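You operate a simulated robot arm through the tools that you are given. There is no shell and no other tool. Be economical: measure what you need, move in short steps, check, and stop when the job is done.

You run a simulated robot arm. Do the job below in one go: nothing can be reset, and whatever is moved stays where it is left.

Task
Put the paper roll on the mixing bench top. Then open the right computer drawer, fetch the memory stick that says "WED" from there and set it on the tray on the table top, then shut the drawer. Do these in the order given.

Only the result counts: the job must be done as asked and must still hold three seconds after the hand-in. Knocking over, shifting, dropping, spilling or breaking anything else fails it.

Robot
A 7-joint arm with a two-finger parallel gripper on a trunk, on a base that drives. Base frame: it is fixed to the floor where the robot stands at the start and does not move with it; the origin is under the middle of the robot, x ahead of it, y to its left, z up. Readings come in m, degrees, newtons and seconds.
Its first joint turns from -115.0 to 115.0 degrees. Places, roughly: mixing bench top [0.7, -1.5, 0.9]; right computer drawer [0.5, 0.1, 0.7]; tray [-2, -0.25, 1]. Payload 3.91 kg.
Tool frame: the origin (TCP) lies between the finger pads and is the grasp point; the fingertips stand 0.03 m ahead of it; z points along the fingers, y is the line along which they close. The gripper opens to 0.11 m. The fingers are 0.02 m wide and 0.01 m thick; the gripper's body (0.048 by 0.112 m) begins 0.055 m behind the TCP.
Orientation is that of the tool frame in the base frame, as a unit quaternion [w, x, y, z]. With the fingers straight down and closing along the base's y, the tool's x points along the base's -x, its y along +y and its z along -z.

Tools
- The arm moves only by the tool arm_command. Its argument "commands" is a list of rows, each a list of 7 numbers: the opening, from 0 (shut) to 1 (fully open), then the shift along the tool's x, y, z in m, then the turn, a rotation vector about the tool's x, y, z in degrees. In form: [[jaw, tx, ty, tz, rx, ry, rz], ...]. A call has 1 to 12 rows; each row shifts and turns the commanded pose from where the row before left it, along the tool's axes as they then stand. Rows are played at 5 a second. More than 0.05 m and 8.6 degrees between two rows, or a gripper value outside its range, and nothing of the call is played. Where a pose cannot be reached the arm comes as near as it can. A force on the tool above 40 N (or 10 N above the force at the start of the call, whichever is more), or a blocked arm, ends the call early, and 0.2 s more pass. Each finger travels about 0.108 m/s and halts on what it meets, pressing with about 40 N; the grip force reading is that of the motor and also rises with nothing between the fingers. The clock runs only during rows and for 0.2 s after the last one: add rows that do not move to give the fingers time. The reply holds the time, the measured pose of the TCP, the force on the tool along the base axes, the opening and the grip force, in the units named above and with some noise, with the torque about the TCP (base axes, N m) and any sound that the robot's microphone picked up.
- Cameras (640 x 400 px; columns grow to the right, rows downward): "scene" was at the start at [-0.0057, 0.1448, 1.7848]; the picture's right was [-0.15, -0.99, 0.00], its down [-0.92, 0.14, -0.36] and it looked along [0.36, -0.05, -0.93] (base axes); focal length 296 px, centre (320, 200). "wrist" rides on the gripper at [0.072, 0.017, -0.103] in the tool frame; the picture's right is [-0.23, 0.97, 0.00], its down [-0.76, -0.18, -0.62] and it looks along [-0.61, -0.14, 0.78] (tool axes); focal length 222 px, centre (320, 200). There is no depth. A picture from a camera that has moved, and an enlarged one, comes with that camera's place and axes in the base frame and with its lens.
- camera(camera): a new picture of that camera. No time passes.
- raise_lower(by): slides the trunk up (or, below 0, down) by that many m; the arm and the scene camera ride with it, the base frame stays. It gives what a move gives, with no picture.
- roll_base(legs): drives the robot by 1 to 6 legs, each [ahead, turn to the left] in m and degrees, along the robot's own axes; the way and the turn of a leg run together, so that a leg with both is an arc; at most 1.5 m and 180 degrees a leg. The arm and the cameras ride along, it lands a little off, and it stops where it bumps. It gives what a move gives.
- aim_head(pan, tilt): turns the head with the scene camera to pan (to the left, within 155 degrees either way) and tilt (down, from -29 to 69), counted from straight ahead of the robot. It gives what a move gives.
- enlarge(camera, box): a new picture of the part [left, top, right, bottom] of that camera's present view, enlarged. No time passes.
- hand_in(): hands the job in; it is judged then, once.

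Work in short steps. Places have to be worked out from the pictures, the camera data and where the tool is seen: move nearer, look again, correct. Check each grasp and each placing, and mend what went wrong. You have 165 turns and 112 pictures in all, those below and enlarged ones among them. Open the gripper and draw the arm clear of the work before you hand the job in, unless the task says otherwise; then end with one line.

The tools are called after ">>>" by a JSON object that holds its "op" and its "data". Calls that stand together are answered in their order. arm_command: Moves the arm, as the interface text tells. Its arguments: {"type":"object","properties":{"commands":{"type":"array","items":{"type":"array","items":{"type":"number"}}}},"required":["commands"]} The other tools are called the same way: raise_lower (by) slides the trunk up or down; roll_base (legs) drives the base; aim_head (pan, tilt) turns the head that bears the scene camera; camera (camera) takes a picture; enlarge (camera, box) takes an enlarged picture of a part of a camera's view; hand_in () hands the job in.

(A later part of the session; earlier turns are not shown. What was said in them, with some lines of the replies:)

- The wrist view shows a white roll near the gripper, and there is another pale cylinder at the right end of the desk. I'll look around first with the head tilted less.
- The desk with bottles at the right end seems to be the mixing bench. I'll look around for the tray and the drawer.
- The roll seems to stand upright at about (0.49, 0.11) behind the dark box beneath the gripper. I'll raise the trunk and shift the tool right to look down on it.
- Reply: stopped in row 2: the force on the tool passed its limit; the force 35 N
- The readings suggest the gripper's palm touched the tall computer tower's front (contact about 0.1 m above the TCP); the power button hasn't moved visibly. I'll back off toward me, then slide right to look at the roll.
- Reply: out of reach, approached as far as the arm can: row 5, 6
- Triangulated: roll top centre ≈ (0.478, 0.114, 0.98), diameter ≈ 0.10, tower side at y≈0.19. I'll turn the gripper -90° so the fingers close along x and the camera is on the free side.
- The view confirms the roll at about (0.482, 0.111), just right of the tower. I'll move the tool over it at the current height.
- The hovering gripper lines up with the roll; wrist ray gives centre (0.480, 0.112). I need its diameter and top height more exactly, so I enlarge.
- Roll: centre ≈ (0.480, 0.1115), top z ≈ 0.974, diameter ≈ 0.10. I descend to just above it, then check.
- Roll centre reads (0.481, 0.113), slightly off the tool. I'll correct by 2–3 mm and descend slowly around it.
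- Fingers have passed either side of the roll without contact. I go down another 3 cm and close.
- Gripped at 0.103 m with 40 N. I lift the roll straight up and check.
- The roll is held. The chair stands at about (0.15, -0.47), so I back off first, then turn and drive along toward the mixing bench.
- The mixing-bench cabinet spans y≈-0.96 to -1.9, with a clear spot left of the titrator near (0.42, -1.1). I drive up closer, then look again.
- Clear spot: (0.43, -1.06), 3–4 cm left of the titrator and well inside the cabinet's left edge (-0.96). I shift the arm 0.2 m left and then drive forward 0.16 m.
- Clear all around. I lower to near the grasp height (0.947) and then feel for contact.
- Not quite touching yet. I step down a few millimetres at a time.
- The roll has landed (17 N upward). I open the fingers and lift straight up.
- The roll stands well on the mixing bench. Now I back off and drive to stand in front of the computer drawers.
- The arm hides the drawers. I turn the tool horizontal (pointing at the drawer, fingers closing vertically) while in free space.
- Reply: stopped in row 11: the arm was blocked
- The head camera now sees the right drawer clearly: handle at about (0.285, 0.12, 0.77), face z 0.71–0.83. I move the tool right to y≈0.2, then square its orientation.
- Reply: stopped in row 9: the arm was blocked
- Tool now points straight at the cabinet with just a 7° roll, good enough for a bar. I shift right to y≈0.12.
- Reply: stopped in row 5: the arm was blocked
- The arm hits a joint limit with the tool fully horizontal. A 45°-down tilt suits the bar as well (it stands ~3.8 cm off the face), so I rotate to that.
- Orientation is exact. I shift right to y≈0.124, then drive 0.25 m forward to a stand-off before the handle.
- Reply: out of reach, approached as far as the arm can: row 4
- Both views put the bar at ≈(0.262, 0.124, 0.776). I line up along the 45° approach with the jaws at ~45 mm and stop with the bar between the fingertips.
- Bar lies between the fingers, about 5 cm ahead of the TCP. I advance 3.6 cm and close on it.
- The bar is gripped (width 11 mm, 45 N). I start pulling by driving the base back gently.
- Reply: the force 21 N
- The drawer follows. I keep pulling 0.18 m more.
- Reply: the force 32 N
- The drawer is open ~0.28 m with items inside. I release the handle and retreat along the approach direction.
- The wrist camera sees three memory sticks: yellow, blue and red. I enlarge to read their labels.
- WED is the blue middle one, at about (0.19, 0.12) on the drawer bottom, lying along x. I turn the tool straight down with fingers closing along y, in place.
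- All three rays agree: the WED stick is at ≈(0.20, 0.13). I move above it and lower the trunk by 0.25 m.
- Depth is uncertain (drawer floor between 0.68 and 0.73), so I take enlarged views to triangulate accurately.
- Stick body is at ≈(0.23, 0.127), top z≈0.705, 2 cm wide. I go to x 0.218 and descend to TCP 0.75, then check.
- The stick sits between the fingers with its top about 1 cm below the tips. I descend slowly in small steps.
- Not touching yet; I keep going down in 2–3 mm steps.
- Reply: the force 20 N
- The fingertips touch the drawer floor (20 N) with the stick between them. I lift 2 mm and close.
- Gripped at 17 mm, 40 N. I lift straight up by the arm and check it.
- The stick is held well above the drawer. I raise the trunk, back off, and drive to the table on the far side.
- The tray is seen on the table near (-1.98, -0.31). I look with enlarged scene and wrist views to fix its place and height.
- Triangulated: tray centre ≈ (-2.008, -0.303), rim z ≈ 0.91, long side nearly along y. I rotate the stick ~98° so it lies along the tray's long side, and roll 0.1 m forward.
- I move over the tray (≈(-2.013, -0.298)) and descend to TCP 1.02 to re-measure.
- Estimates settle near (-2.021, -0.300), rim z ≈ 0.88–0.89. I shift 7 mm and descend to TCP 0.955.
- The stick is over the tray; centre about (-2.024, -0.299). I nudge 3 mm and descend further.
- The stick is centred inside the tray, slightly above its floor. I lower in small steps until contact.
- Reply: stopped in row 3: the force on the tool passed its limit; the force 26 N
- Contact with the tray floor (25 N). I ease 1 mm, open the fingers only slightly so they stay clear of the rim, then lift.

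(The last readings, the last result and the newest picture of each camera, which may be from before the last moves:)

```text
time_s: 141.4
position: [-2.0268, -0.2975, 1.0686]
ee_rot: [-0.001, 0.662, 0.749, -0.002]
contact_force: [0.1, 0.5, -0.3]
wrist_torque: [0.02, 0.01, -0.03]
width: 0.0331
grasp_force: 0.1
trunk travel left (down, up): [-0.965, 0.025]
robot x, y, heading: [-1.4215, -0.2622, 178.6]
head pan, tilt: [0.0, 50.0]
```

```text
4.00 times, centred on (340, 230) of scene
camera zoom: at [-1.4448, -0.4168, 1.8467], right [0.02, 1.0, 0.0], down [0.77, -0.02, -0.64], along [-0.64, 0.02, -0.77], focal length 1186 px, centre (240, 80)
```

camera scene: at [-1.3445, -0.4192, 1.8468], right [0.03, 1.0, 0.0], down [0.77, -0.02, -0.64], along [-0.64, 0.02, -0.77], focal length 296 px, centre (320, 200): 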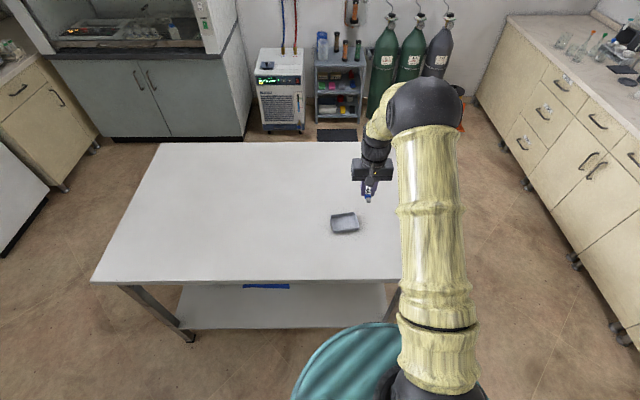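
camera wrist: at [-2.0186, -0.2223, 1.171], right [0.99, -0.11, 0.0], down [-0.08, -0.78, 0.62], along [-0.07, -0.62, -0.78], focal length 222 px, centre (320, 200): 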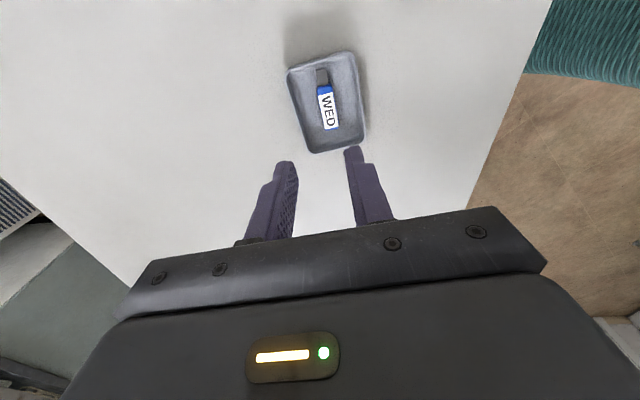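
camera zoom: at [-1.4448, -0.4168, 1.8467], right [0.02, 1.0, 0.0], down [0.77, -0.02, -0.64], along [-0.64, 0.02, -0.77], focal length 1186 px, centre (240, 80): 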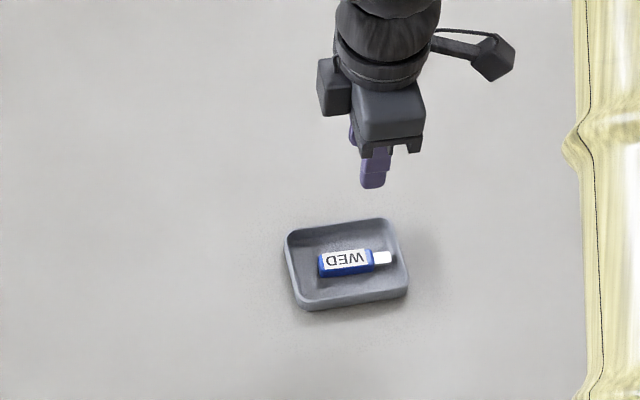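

The WED stick lies in the tray. Next I turn the gripper back and drive to the drawer front.

>>> {"op": "arm_command", "data": {"commands": [[0.2, 0, 0, 0, 0, 0, 8.2], [0, 0, 0, 0, 0, 0, 8.2], [0, 0, 0, 0, 0, 0, 8.2], [0, 0, 0, 0, 0, 0, 8.2], [0, 0, 0, 0, 0, 0, 8.2], [0, 0, 0, 0, 0, 0, 8.2], [0, 0, 0, 0, 0, 0, 8.2], [0, 0, 0, 0, 0, 0, 8.2], [0, 0, 0, 0, 0, 0, 8.2], [0, 0, 0, 0, 0, 0, 8.2], [0, 0, 0, 0, 0, 0, 8.2], [0, 0, 0, 0, 0, 0, 8.2]]}}

>>> {"op": "roll_base", "data": {"legs": [[-0.27, 0], [0, -134.6], [0.56, 0], [0, -44]]}}

>>> {"op": "camera", "data": {"camera": "scene"}}

```text
time_s: 144.0
position: [-2.0248, -0.2993, 1.0722]
ee_rot: [0.0, 1.0, -0.013, -0.002]
contact_force: [0.0, 0.0, -0.2]
wrist_torque: [0.0, -0.01, -0.01]
width: 0.0001
grasp_force: 37.6
trunk travel left (down, up): [-0.965, 0.025]
robot x, y, heading: [-1.4253, -0.2639, 178.9]
head pan, tilt: [0.0, 50.0]
```

```text
time_s: 156.5
position: [-0.1226, 0.1078, 1.0707]
ee_rot: [0.002, 0.029, 1.0, 0.001]
contact_force: [0.1, 0.9, -0.4]
wrist_torque: [0.04, -0.02, 0.03]
width: 0.0
grasp_force: 37.8
trunk travel left (down, up): [-0.965, 0.025]
robot x, y, heading: [-0.7299, 0.0958, -3.5]
head pan, tilt: [0.0, 50.0]
```

```text
41 pictures are left
camera scene: at [-0.7026, 0.2464, 1.8468], right [-0.06, -1.0, 0.0], down [-0.76, 0.05, -0.64], along [0.64, -0.04, -0.77], focal length 296 px, centre (320, 200)
```

scene: 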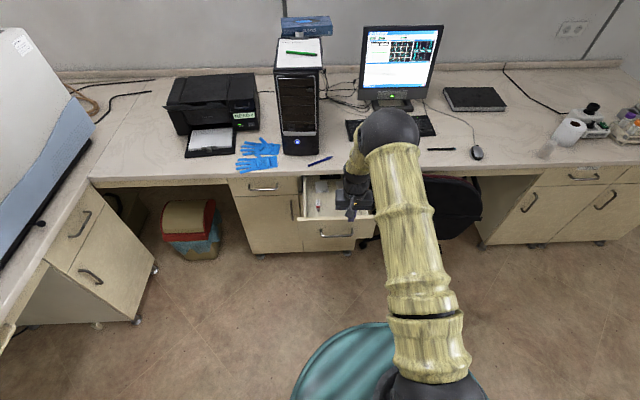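

I straighten the heading by 3.5°, centre on the handle (y≈0.125) and lower in front of it.

>>> {"op": "roll_base", "data": {"legs": [[0, 3.5]]}}

>>> {"op": "raise_lower", "data": {"by": -0.29}}

>>> {"op": "camera", "data": {"camera": "wrist"}}

>>> {"op": "camera", "data": {"camera": "scene"}}

```text
time_s: 157.3
position: [-0.1247, 0.1451, 1.0719]
ee_rot: [0.003, -0.001, 1.0, 0.0]
contact_force: [0.1, 0.5, -0.1]
wrist_torque: [-0.01, 0.0, -0.02]
width: 0.0
grasp_force: 37.8
trunk travel left (down, up): [-0.965, 0.025]
robot x, y, heading: [-0.7251, 0.0935, -0.1]
head pan, tilt: [0.0, 50.0]
```

```text
time_s: 160.2
position: [-0.1249, 0.1445, 0.7821]
ee_rot: [0.002, -0.001, 1.0, 0.001]
contact_force: [0.7, 0.6, -0.1]
wrist_torque: [-0.01, 0.02, 0.02]
width: 0.0
grasp_force: 37.7
trunk travel left (down, up): [-0.675, 0.315]
robot x, y, heading: [-0.7285, 0.0947, 0.0]
head pan, tilt: [0.0, 50.0]
```

```text
40 pictures are left
camera wrist: at [-0.1988, 0.1621, 0.8837], right [0.23, 0.97, 0.0], down [0.76, -0.18, 0.63], along [0.61, -0.14, -0.78], focal length 222 px, centre (320, 200)
```

wrist: 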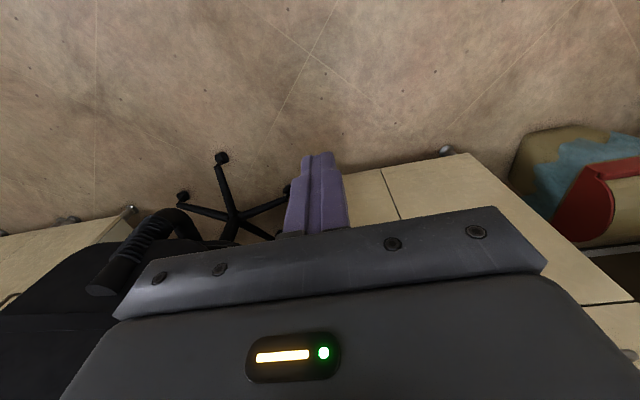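

```text
39 pictures are left
camera scene: at [-0.7121, 0.248, 1.5568], right [0.0, -1.0, 0.0], down [-0.77, 0.0, -0.64], along [0.64, 0.0, -0.77], focal length 296 px, centre (320, 200)
```

scene: 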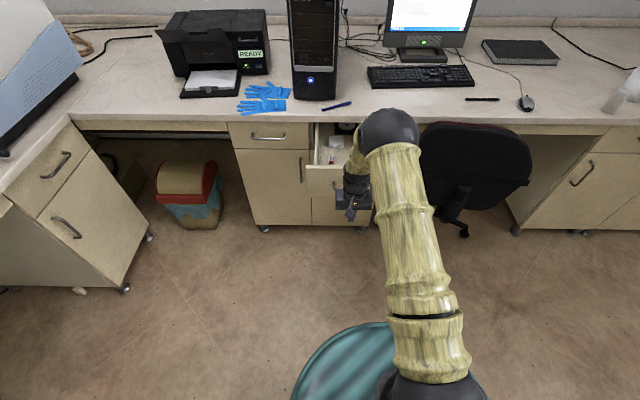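

I shift 2 cm right and drive forward until the fingers push the handle bar.

>>> {"op": "arm_command", "data": {"commands": [[0, 0, -0.019, 0.005, 0, 0, 0], [0, 0, 0, 0, 0, 0, 0]]}}

>>> {"op": "roll_base", "data": {"legs": [[0.15, 0]]}}

>>> {"op": "camera", "data": {"camera": "scene"}}

>>> {"op": "camera", "data": {"camera": "wrist"}}

```text
time_s: 160.8
position: [-0.1236, 0.1253, 0.7783]
ee_rot: [0.002, -0.001, 1.0, 0.0]
contact_force: [0.5, 0.2, 0.1]
wrist_torque: [0.0, 0.02, -0.02]
width: 0.0
grasp_force: 37.7
trunk travel left (down, up): [-0.675, 0.315]
robot x, y, heading: [-0.7313, 0.0917, -0.1]
head pan, tilt: [0.0, 50.0]
```

```text
time_s: 162.2
position: [0.026, 0.1288, 0.7766]
ee_rot: [0.003, -0.002, 1.0, 0.0]
contact_force: [-0.3, -1.3, 0.1]
wrist_torque: [0.0, 0.02, 0.01]
width: 0.0
grasp_force: 38.0
trunk travel left (down, up): [-0.675, 0.315]
robot x, y, heading: [-0.5764, 0.0954, 0.5]
head pan, tilt: [0.0, 50.0]
```

```text
38 pictures are left
camera scene: at [-0.561, 0.2484, 1.5567], right [0.0, -1.0, 0.0], down [-0.77, 0.0, -0.64], along [0.64, 0.0, -0.77], focal length 296 px, centre (320, 200)
```

scene: 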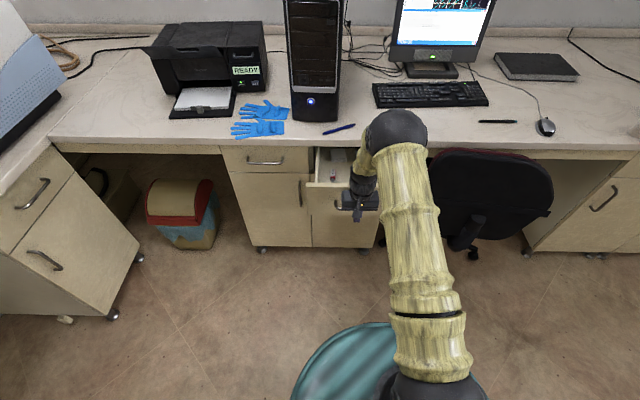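

```text
37 pictures are left
camera wrist: at [-0.0473, 0.1452, 0.8786], right [0.22, 0.98, 0.0], down [0.76, -0.17, 0.63], along [0.61, -0.14, -0.78], focal length 222 px, centre (320, 200)
```

wrist: 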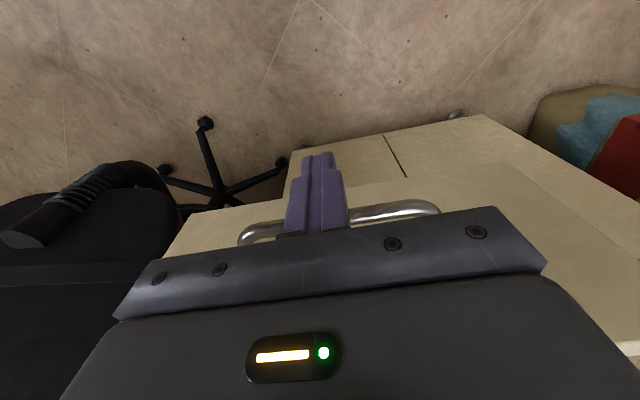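

The handle is being pushed and the drawer moves in. I drive 0.2 m more, then finish in small steps.

>>> {"op": "roll_base", "data": {"legs": [[0.1, 0], [0.1, 0]]}}

>>> {"op": "camera", "data": {"camera": "scene"}}

```text
time_s: 164.1
position: [0.2283, 0.1271, 0.7772]
ee_rot: [0.003, -0.002, 1.0, 0.0]
contact_force: [0.2, -0.2, -0.3]
wrist_torque: [-0.01, 0.02, 0.0]
width: 0.0001
grasp_force: 37.0
trunk travel left (down, up): [-0.675, 0.315]
robot x, y, heading: [-0.3771, 0.0949, 0.1]
head pan, tilt: [0.0, 50.0]
```

```text
36 pictures are left
camera scene: at [-0.3596, 0.249, 1.5567], right [0.0, -1.0, 0.0], down [-0.77, 0.0, -0.64], along [0.64, 0.0, -0.77], focal length 296 px, centre (320, 200)
```

scene: 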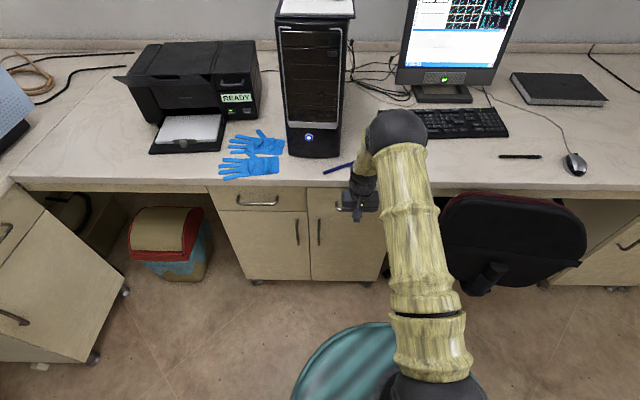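

Nearly shut. I push the last 2–3 cm with the arm in small steps, watching the force.

>>> {"op": "arm_command", "data": {"commands": [[0, -0.006, 0, 0, 0, 0, 0], [0, -0.006, 0, 0, 0, 0, 0], [0, -0.005, 0, 0, 0, 0, 0], [0, -0.004, 0, 0, 0, 0, 0], [0, 0, 0, 0, 0, 0, 0]]}}

>>> {"op": "enlarge", "data": {"camera": "scene", "box": [290, 150, 410, 260]}}

```text
time_s: 165.3
position: [0.2416, 0.1281, 0.7761]
ee_rot: [-0.001, -0.002, 1.0, 0.0]
contact_force: [-36.0, 2.8, -1.4]
wrist_torque: [-0.18, -2.45, -0.43]
width: 0.0
grasp_force: 37.4
trunk travel left (down, up): [-0.675, 0.315]
robot x, y, heading: [-0.3778, 0.0968, 0.0]
head pan, tilt: [0.0, 50.0]
```

```text
3.64 times, centred on (350, 205) of scene
camera zoom: at [-0.3667, 0.2493, 1.5567], right [0.0, -1.0, 0.0], down [-0.76, 0.0, -0.65], along [0.65, 0.0, -0.76], focal length 1078 px, centre (211, 182)
```

zoom: 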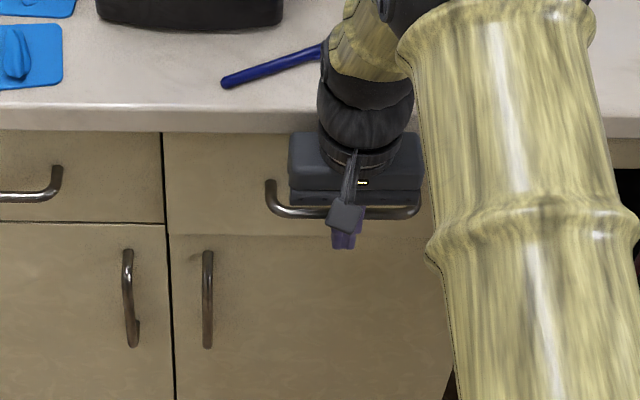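

The torque shows the gripper body met the desk edge (z≈0.845) with the drawer still ~1.3 cm out. I back off and tilt the tool 30° so the body leans away, then push again.

>>> {"op": "arm_command", "data": {"commands": [[0, 0.02, 0, 0, 0, 0, 0], [0, 0.02, 0, 0, 0, 0, 0], [0, 0, 0, 0, 0, -7.5, 0], [0, 0, 0, 0, 0, -7.5, 0], [0, 0, 0, 0, 0, -7.5, 0], [0, 0, 0, 0, 0, -7.5, 0], [0, 0, 0, 0, 0, 0, 0]]}}

>>> {"op": "camera", "data": {"camera": "scene"}}

>>> {"op": "camera", "data": {"camera": "wrist"}}

```text
time_s: 166.9
position: [0.2073, 0.127, 0.7774]
ee_rot: [0.262, -0.001, 0.965, 0.001]
contact_force: [0.5, 0.5, -0.2]
wrist_torque: [0.0, -0.03, -0.01]
width: 0.0001
grasp_force: 37.9
trunk travel left (down, up): [-0.675, 0.315]
robot x, y, heading: [-0.3775, 0.0946, -0.2]
head pan, tilt: [0.0, 50.0]
```

```text
34 pictures are left
camera scene: at [-0.361, 0.2489, 1.5568], right [0.0, -1.0, 0.0], down [-0.77, 0.0, -0.64], along [0.64, 0.0, -0.77], focal length 296 px, centre (320, 200)
```

scene: 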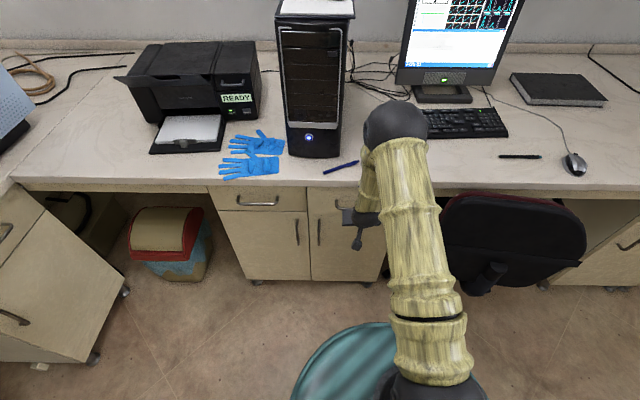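

```text
33 pictures are left
camera wrist: at [0.0919, 0.1446, 0.8286], right [0.19, 0.97, 0.12], down [0.34, -0.18, 0.92], along [0.92, -0.14, -0.37], focal length 222 px, centre (320, 200)
```

wrist: 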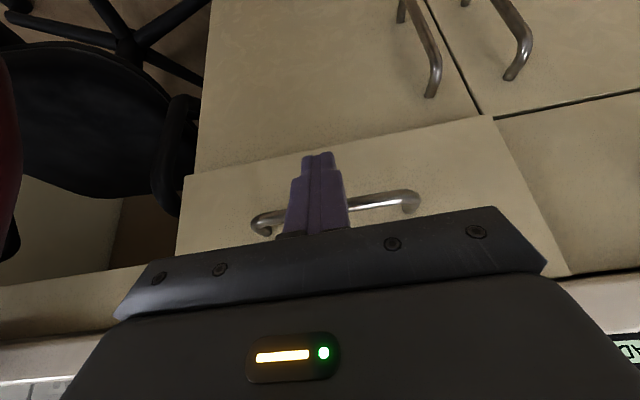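

Tilted well, fingers face the handle. I push forward along x.

>>> {"op": "arm_command", "data": {"commands": [[0, -0.0087, 0, 0.005, 0, 0, 0], [0, -0.0087, 0, 0.005, 0, 0, 0], [0, -0.0087, 0, 0.005, 0, 0, 0], [0, -0.0043, 0, 0.0025, 0, 0, 0], [0, -0.0043, 0, 0.0025, 0, 0, 0], [0, -0.0043, 0, 0.0025, 0, 0, 0], [0, -0.0043, 0, 0.0025, 0, 0, 0], [0, -0.0043, 0, 0.0025, 0, 0, 0]]}}

>>> {"op": "enlarge", "data": {"camera": "scene", "box": [290, 150, 410, 260]}}

```text
time_s: 168.8
position: [0.2553, 0.1277, 0.7726]
ee_rot: [0.25, -0.001, 0.968, 0.001]
contact_force: [-0.8, -0.1, -4.4]
wrist_torque: [0.03, 0.05, -0.02]
width: 0.0
grasp_force: 37.5
trunk travel left (down, up): [-0.675, 0.315]
robot x, y, heading: [-0.3779, 0.0929, 0.0]
head pan, tilt: [0.0, 50.0]
stopped in row 8: the force on the tool passed its limit (the readings are from after the stop); the commanded pose is now the measured one
```

```text
3.64 times, centred on (350, 205) of scene
camera zoom: at [-0.3606, 0.2489, 1.5568], right [0.0, -1.0, 0.0], down [-0.77, 0.0, -0.64], along [0.64, 0.0, -0.77], focal length 1078 px, centre (211, 182)
```

zoom: 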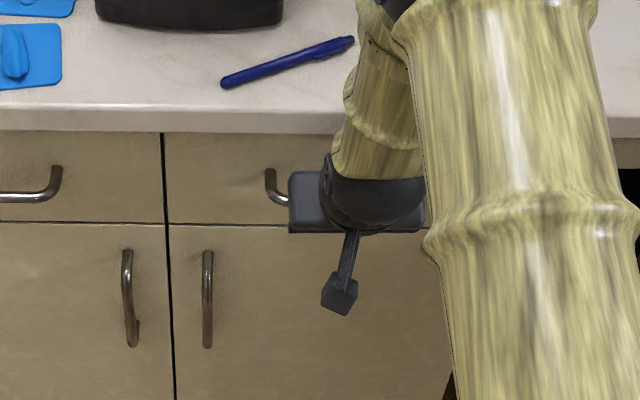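

The drawer's seam now lines up with its neighbour: it is shut. I retreat straight back and check.

>>> {"op": "arm_command", "data": {"commands": [[0, 0.0174, 0, -0.01, 0, 0, 0], [0, 0.026, 0, -0.015, 0, 0, 0], [0, 0.026, 0, -0.015, 0, 0, 0], [0.3, 0, 0, 0, 0, 0, 0]]}}

>>> {"op": "roll_base", "data": {"legs": [[-0.35, 0]]}}

>>> {"op": "camera", "data": {"camera": "scene"}}

>>> {"op": "camera", "data": {"camera": "wrist"}}

```text
time_s: 169.8
position: [0.1768, 0.1266, 0.7731]
ee_rot: [0.252, -0.003, 0.968, 0.001]
contact_force: [-0.2, -0.6, 0.1]
wrist_torque: [-0.01, 0.0, 0.0]
width: 0.0329
grasp_force: 0.1
trunk travel left (down, up): [-0.675, 0.315]
robot x, y, heading: [-0.3785, 0.0973, 0.1]
head pan, tilt: [0.0, 50.0]
```

```text
time_s: 172.1
position: [-0.1817, 0.1283, 0.7739]
ee_rot: [0.253, -0.002, 0.968, 0.0]
contact_force: [-0.8, 1.0, 0.3]
wrist_torque: [0.02, -0.04, 0.0]
width: 0.0328
grasp_force: 0.0
trunk travel left (down, up): [-0.675, 0.315]
robot x, y, heading: [-0.7371, 0.0928, 0.5]
head pan, tilt: [0.0, 50.0]
```

```text
31 pictures are left
camera scene: at [-0.7203, 0.2481, 1.5568], right [0.0, -1.0, 0.0], down [-0.77, 0.0, -0.64], along [0.64, 0.0, -0.77], focal length 296 px, centre (320, 200)
```

scene: 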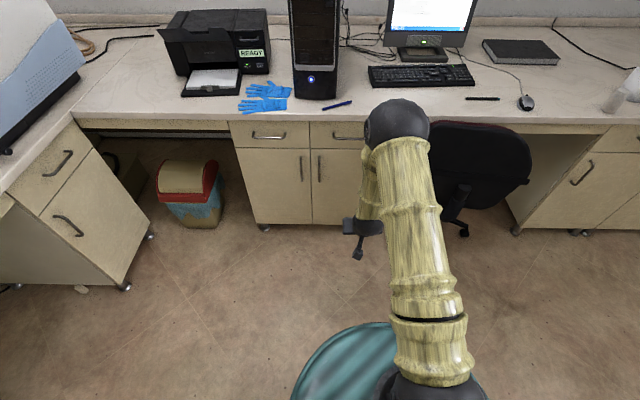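

```text
30 pictures are left
camera wrist: at [-0.2958, 0.1435, 0.8284], right [0.19, 0.97, 0.11], down [0.36, -0.18, 0.92], along [0.91, -0.14, -0.39], focal length 222 px, centre (320, 200)
```

wrist: 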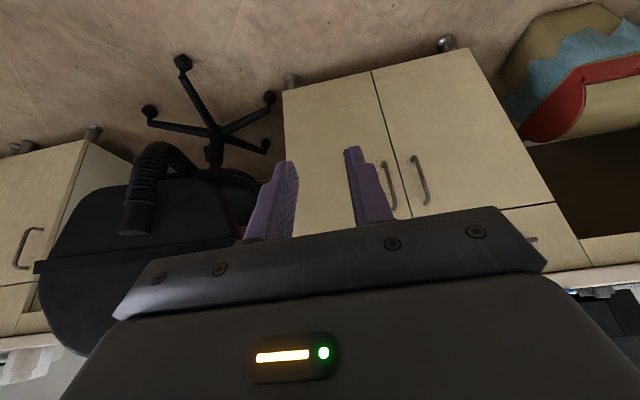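

The drawer looks shut; I check it enlarged, and have a last look at the roll on the bench.

>>> {"op": "enlarge", "data": {"camera": "scene", "box": [220, 90, 380, 190]}}

>>> {"op": "aim_head", "data": {"pan": -50, "tilt": 30}}

>>> {"op": "camera", "data": {"camera": "scene"}}

```text
4.00 times, centred on (300, 140) of scene
camera zoom: at [-0.7203, 0.2481, 1.5568], right [0.0, -1.0, 0.0], down [-0.77, 0.0, -0.64], along [0.64, 0.0, -0.77], focal length 1186 px, centre (400, 440)
```

zoom: 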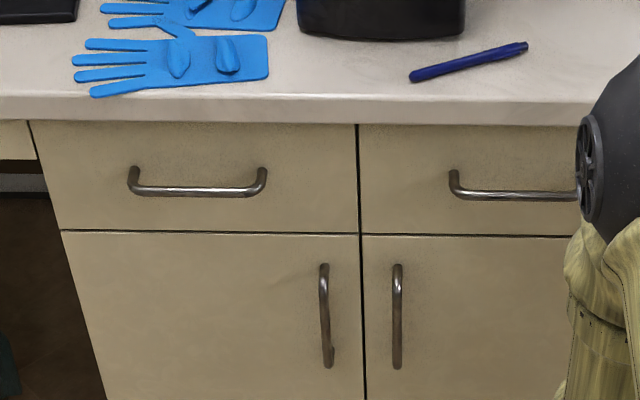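

```text
time_s: 173.3
position: [-0.1815, 0.126, 0.7735]
ee_rot: [0.251, -0.002, 0.968, 0.001]
contact_force: [0.5, -0.7, 0.1]
wrist_torque: [0.0, -0.04, -0.01]
width: 0.033
grasp_force: 0.0
trunk travel left (down, up): [-0.675, 0.315]
robot x, y, heading: [-0.7356, 0.0922, -0.0]
head pan, tilt: [-50.0, 30.0]
```

```text
28 pictures are left
camera scene: at [-0.7382, 0.1788, 1.5863], right [-0.76, -0.65, 0.0], down [-0.32, 0.38, -0.87], along [0.56, -0.66, -0.5], focal length 296 px, centre (320, 200)
```

scene: 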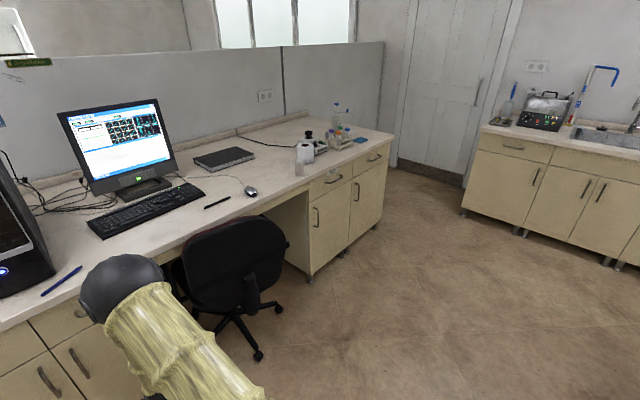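

The drawer is flush as at the start and the roll stands on the mixing bench. I open the gripper fully in the clear.

>>> {"op": "arm_command", "data": {"commands": [[0.6, 0, 0, -0.01, 0, 0, 0], [1, 0, 0, 0, 0, 0, 0], [1, 0, 0, 0, 0, 0, 0], [1, 0, 0, 0, 0, 0, 0]]}}

```text
time_s: 174.3
position: [-0.1867, 0.1259, 0.7823]
ee_rot: [0.252, -0.003, 0.968, 0.001]
contact_force: [0.2, 0.4, -0.7]
wrist_torque: [-0.03, 0.0, -0.01]
width: 0.1099
grasp_force: 0.1
trunk travel left (down, up): [-0.675, 0.315]
robot x, y, heading: [-0.737, 0.0969, 0.2]
head pan, tilt: [-50.0, 30.0]
```

All three parts are done, the gripper is open and the arm is clear, so I hand in.

>>> {"op": "hand_in", "data": {}}

```text
The job is handed in.
```

The paper roll is standing on the mixing bench top, the "WED" memory stick is on the tray on the table, and the right computer drawer is shut. I did them in the order given. Early on, the gripper bumped the computer tower's front at about 30 N; from the pictures, the tower did not appear to move.
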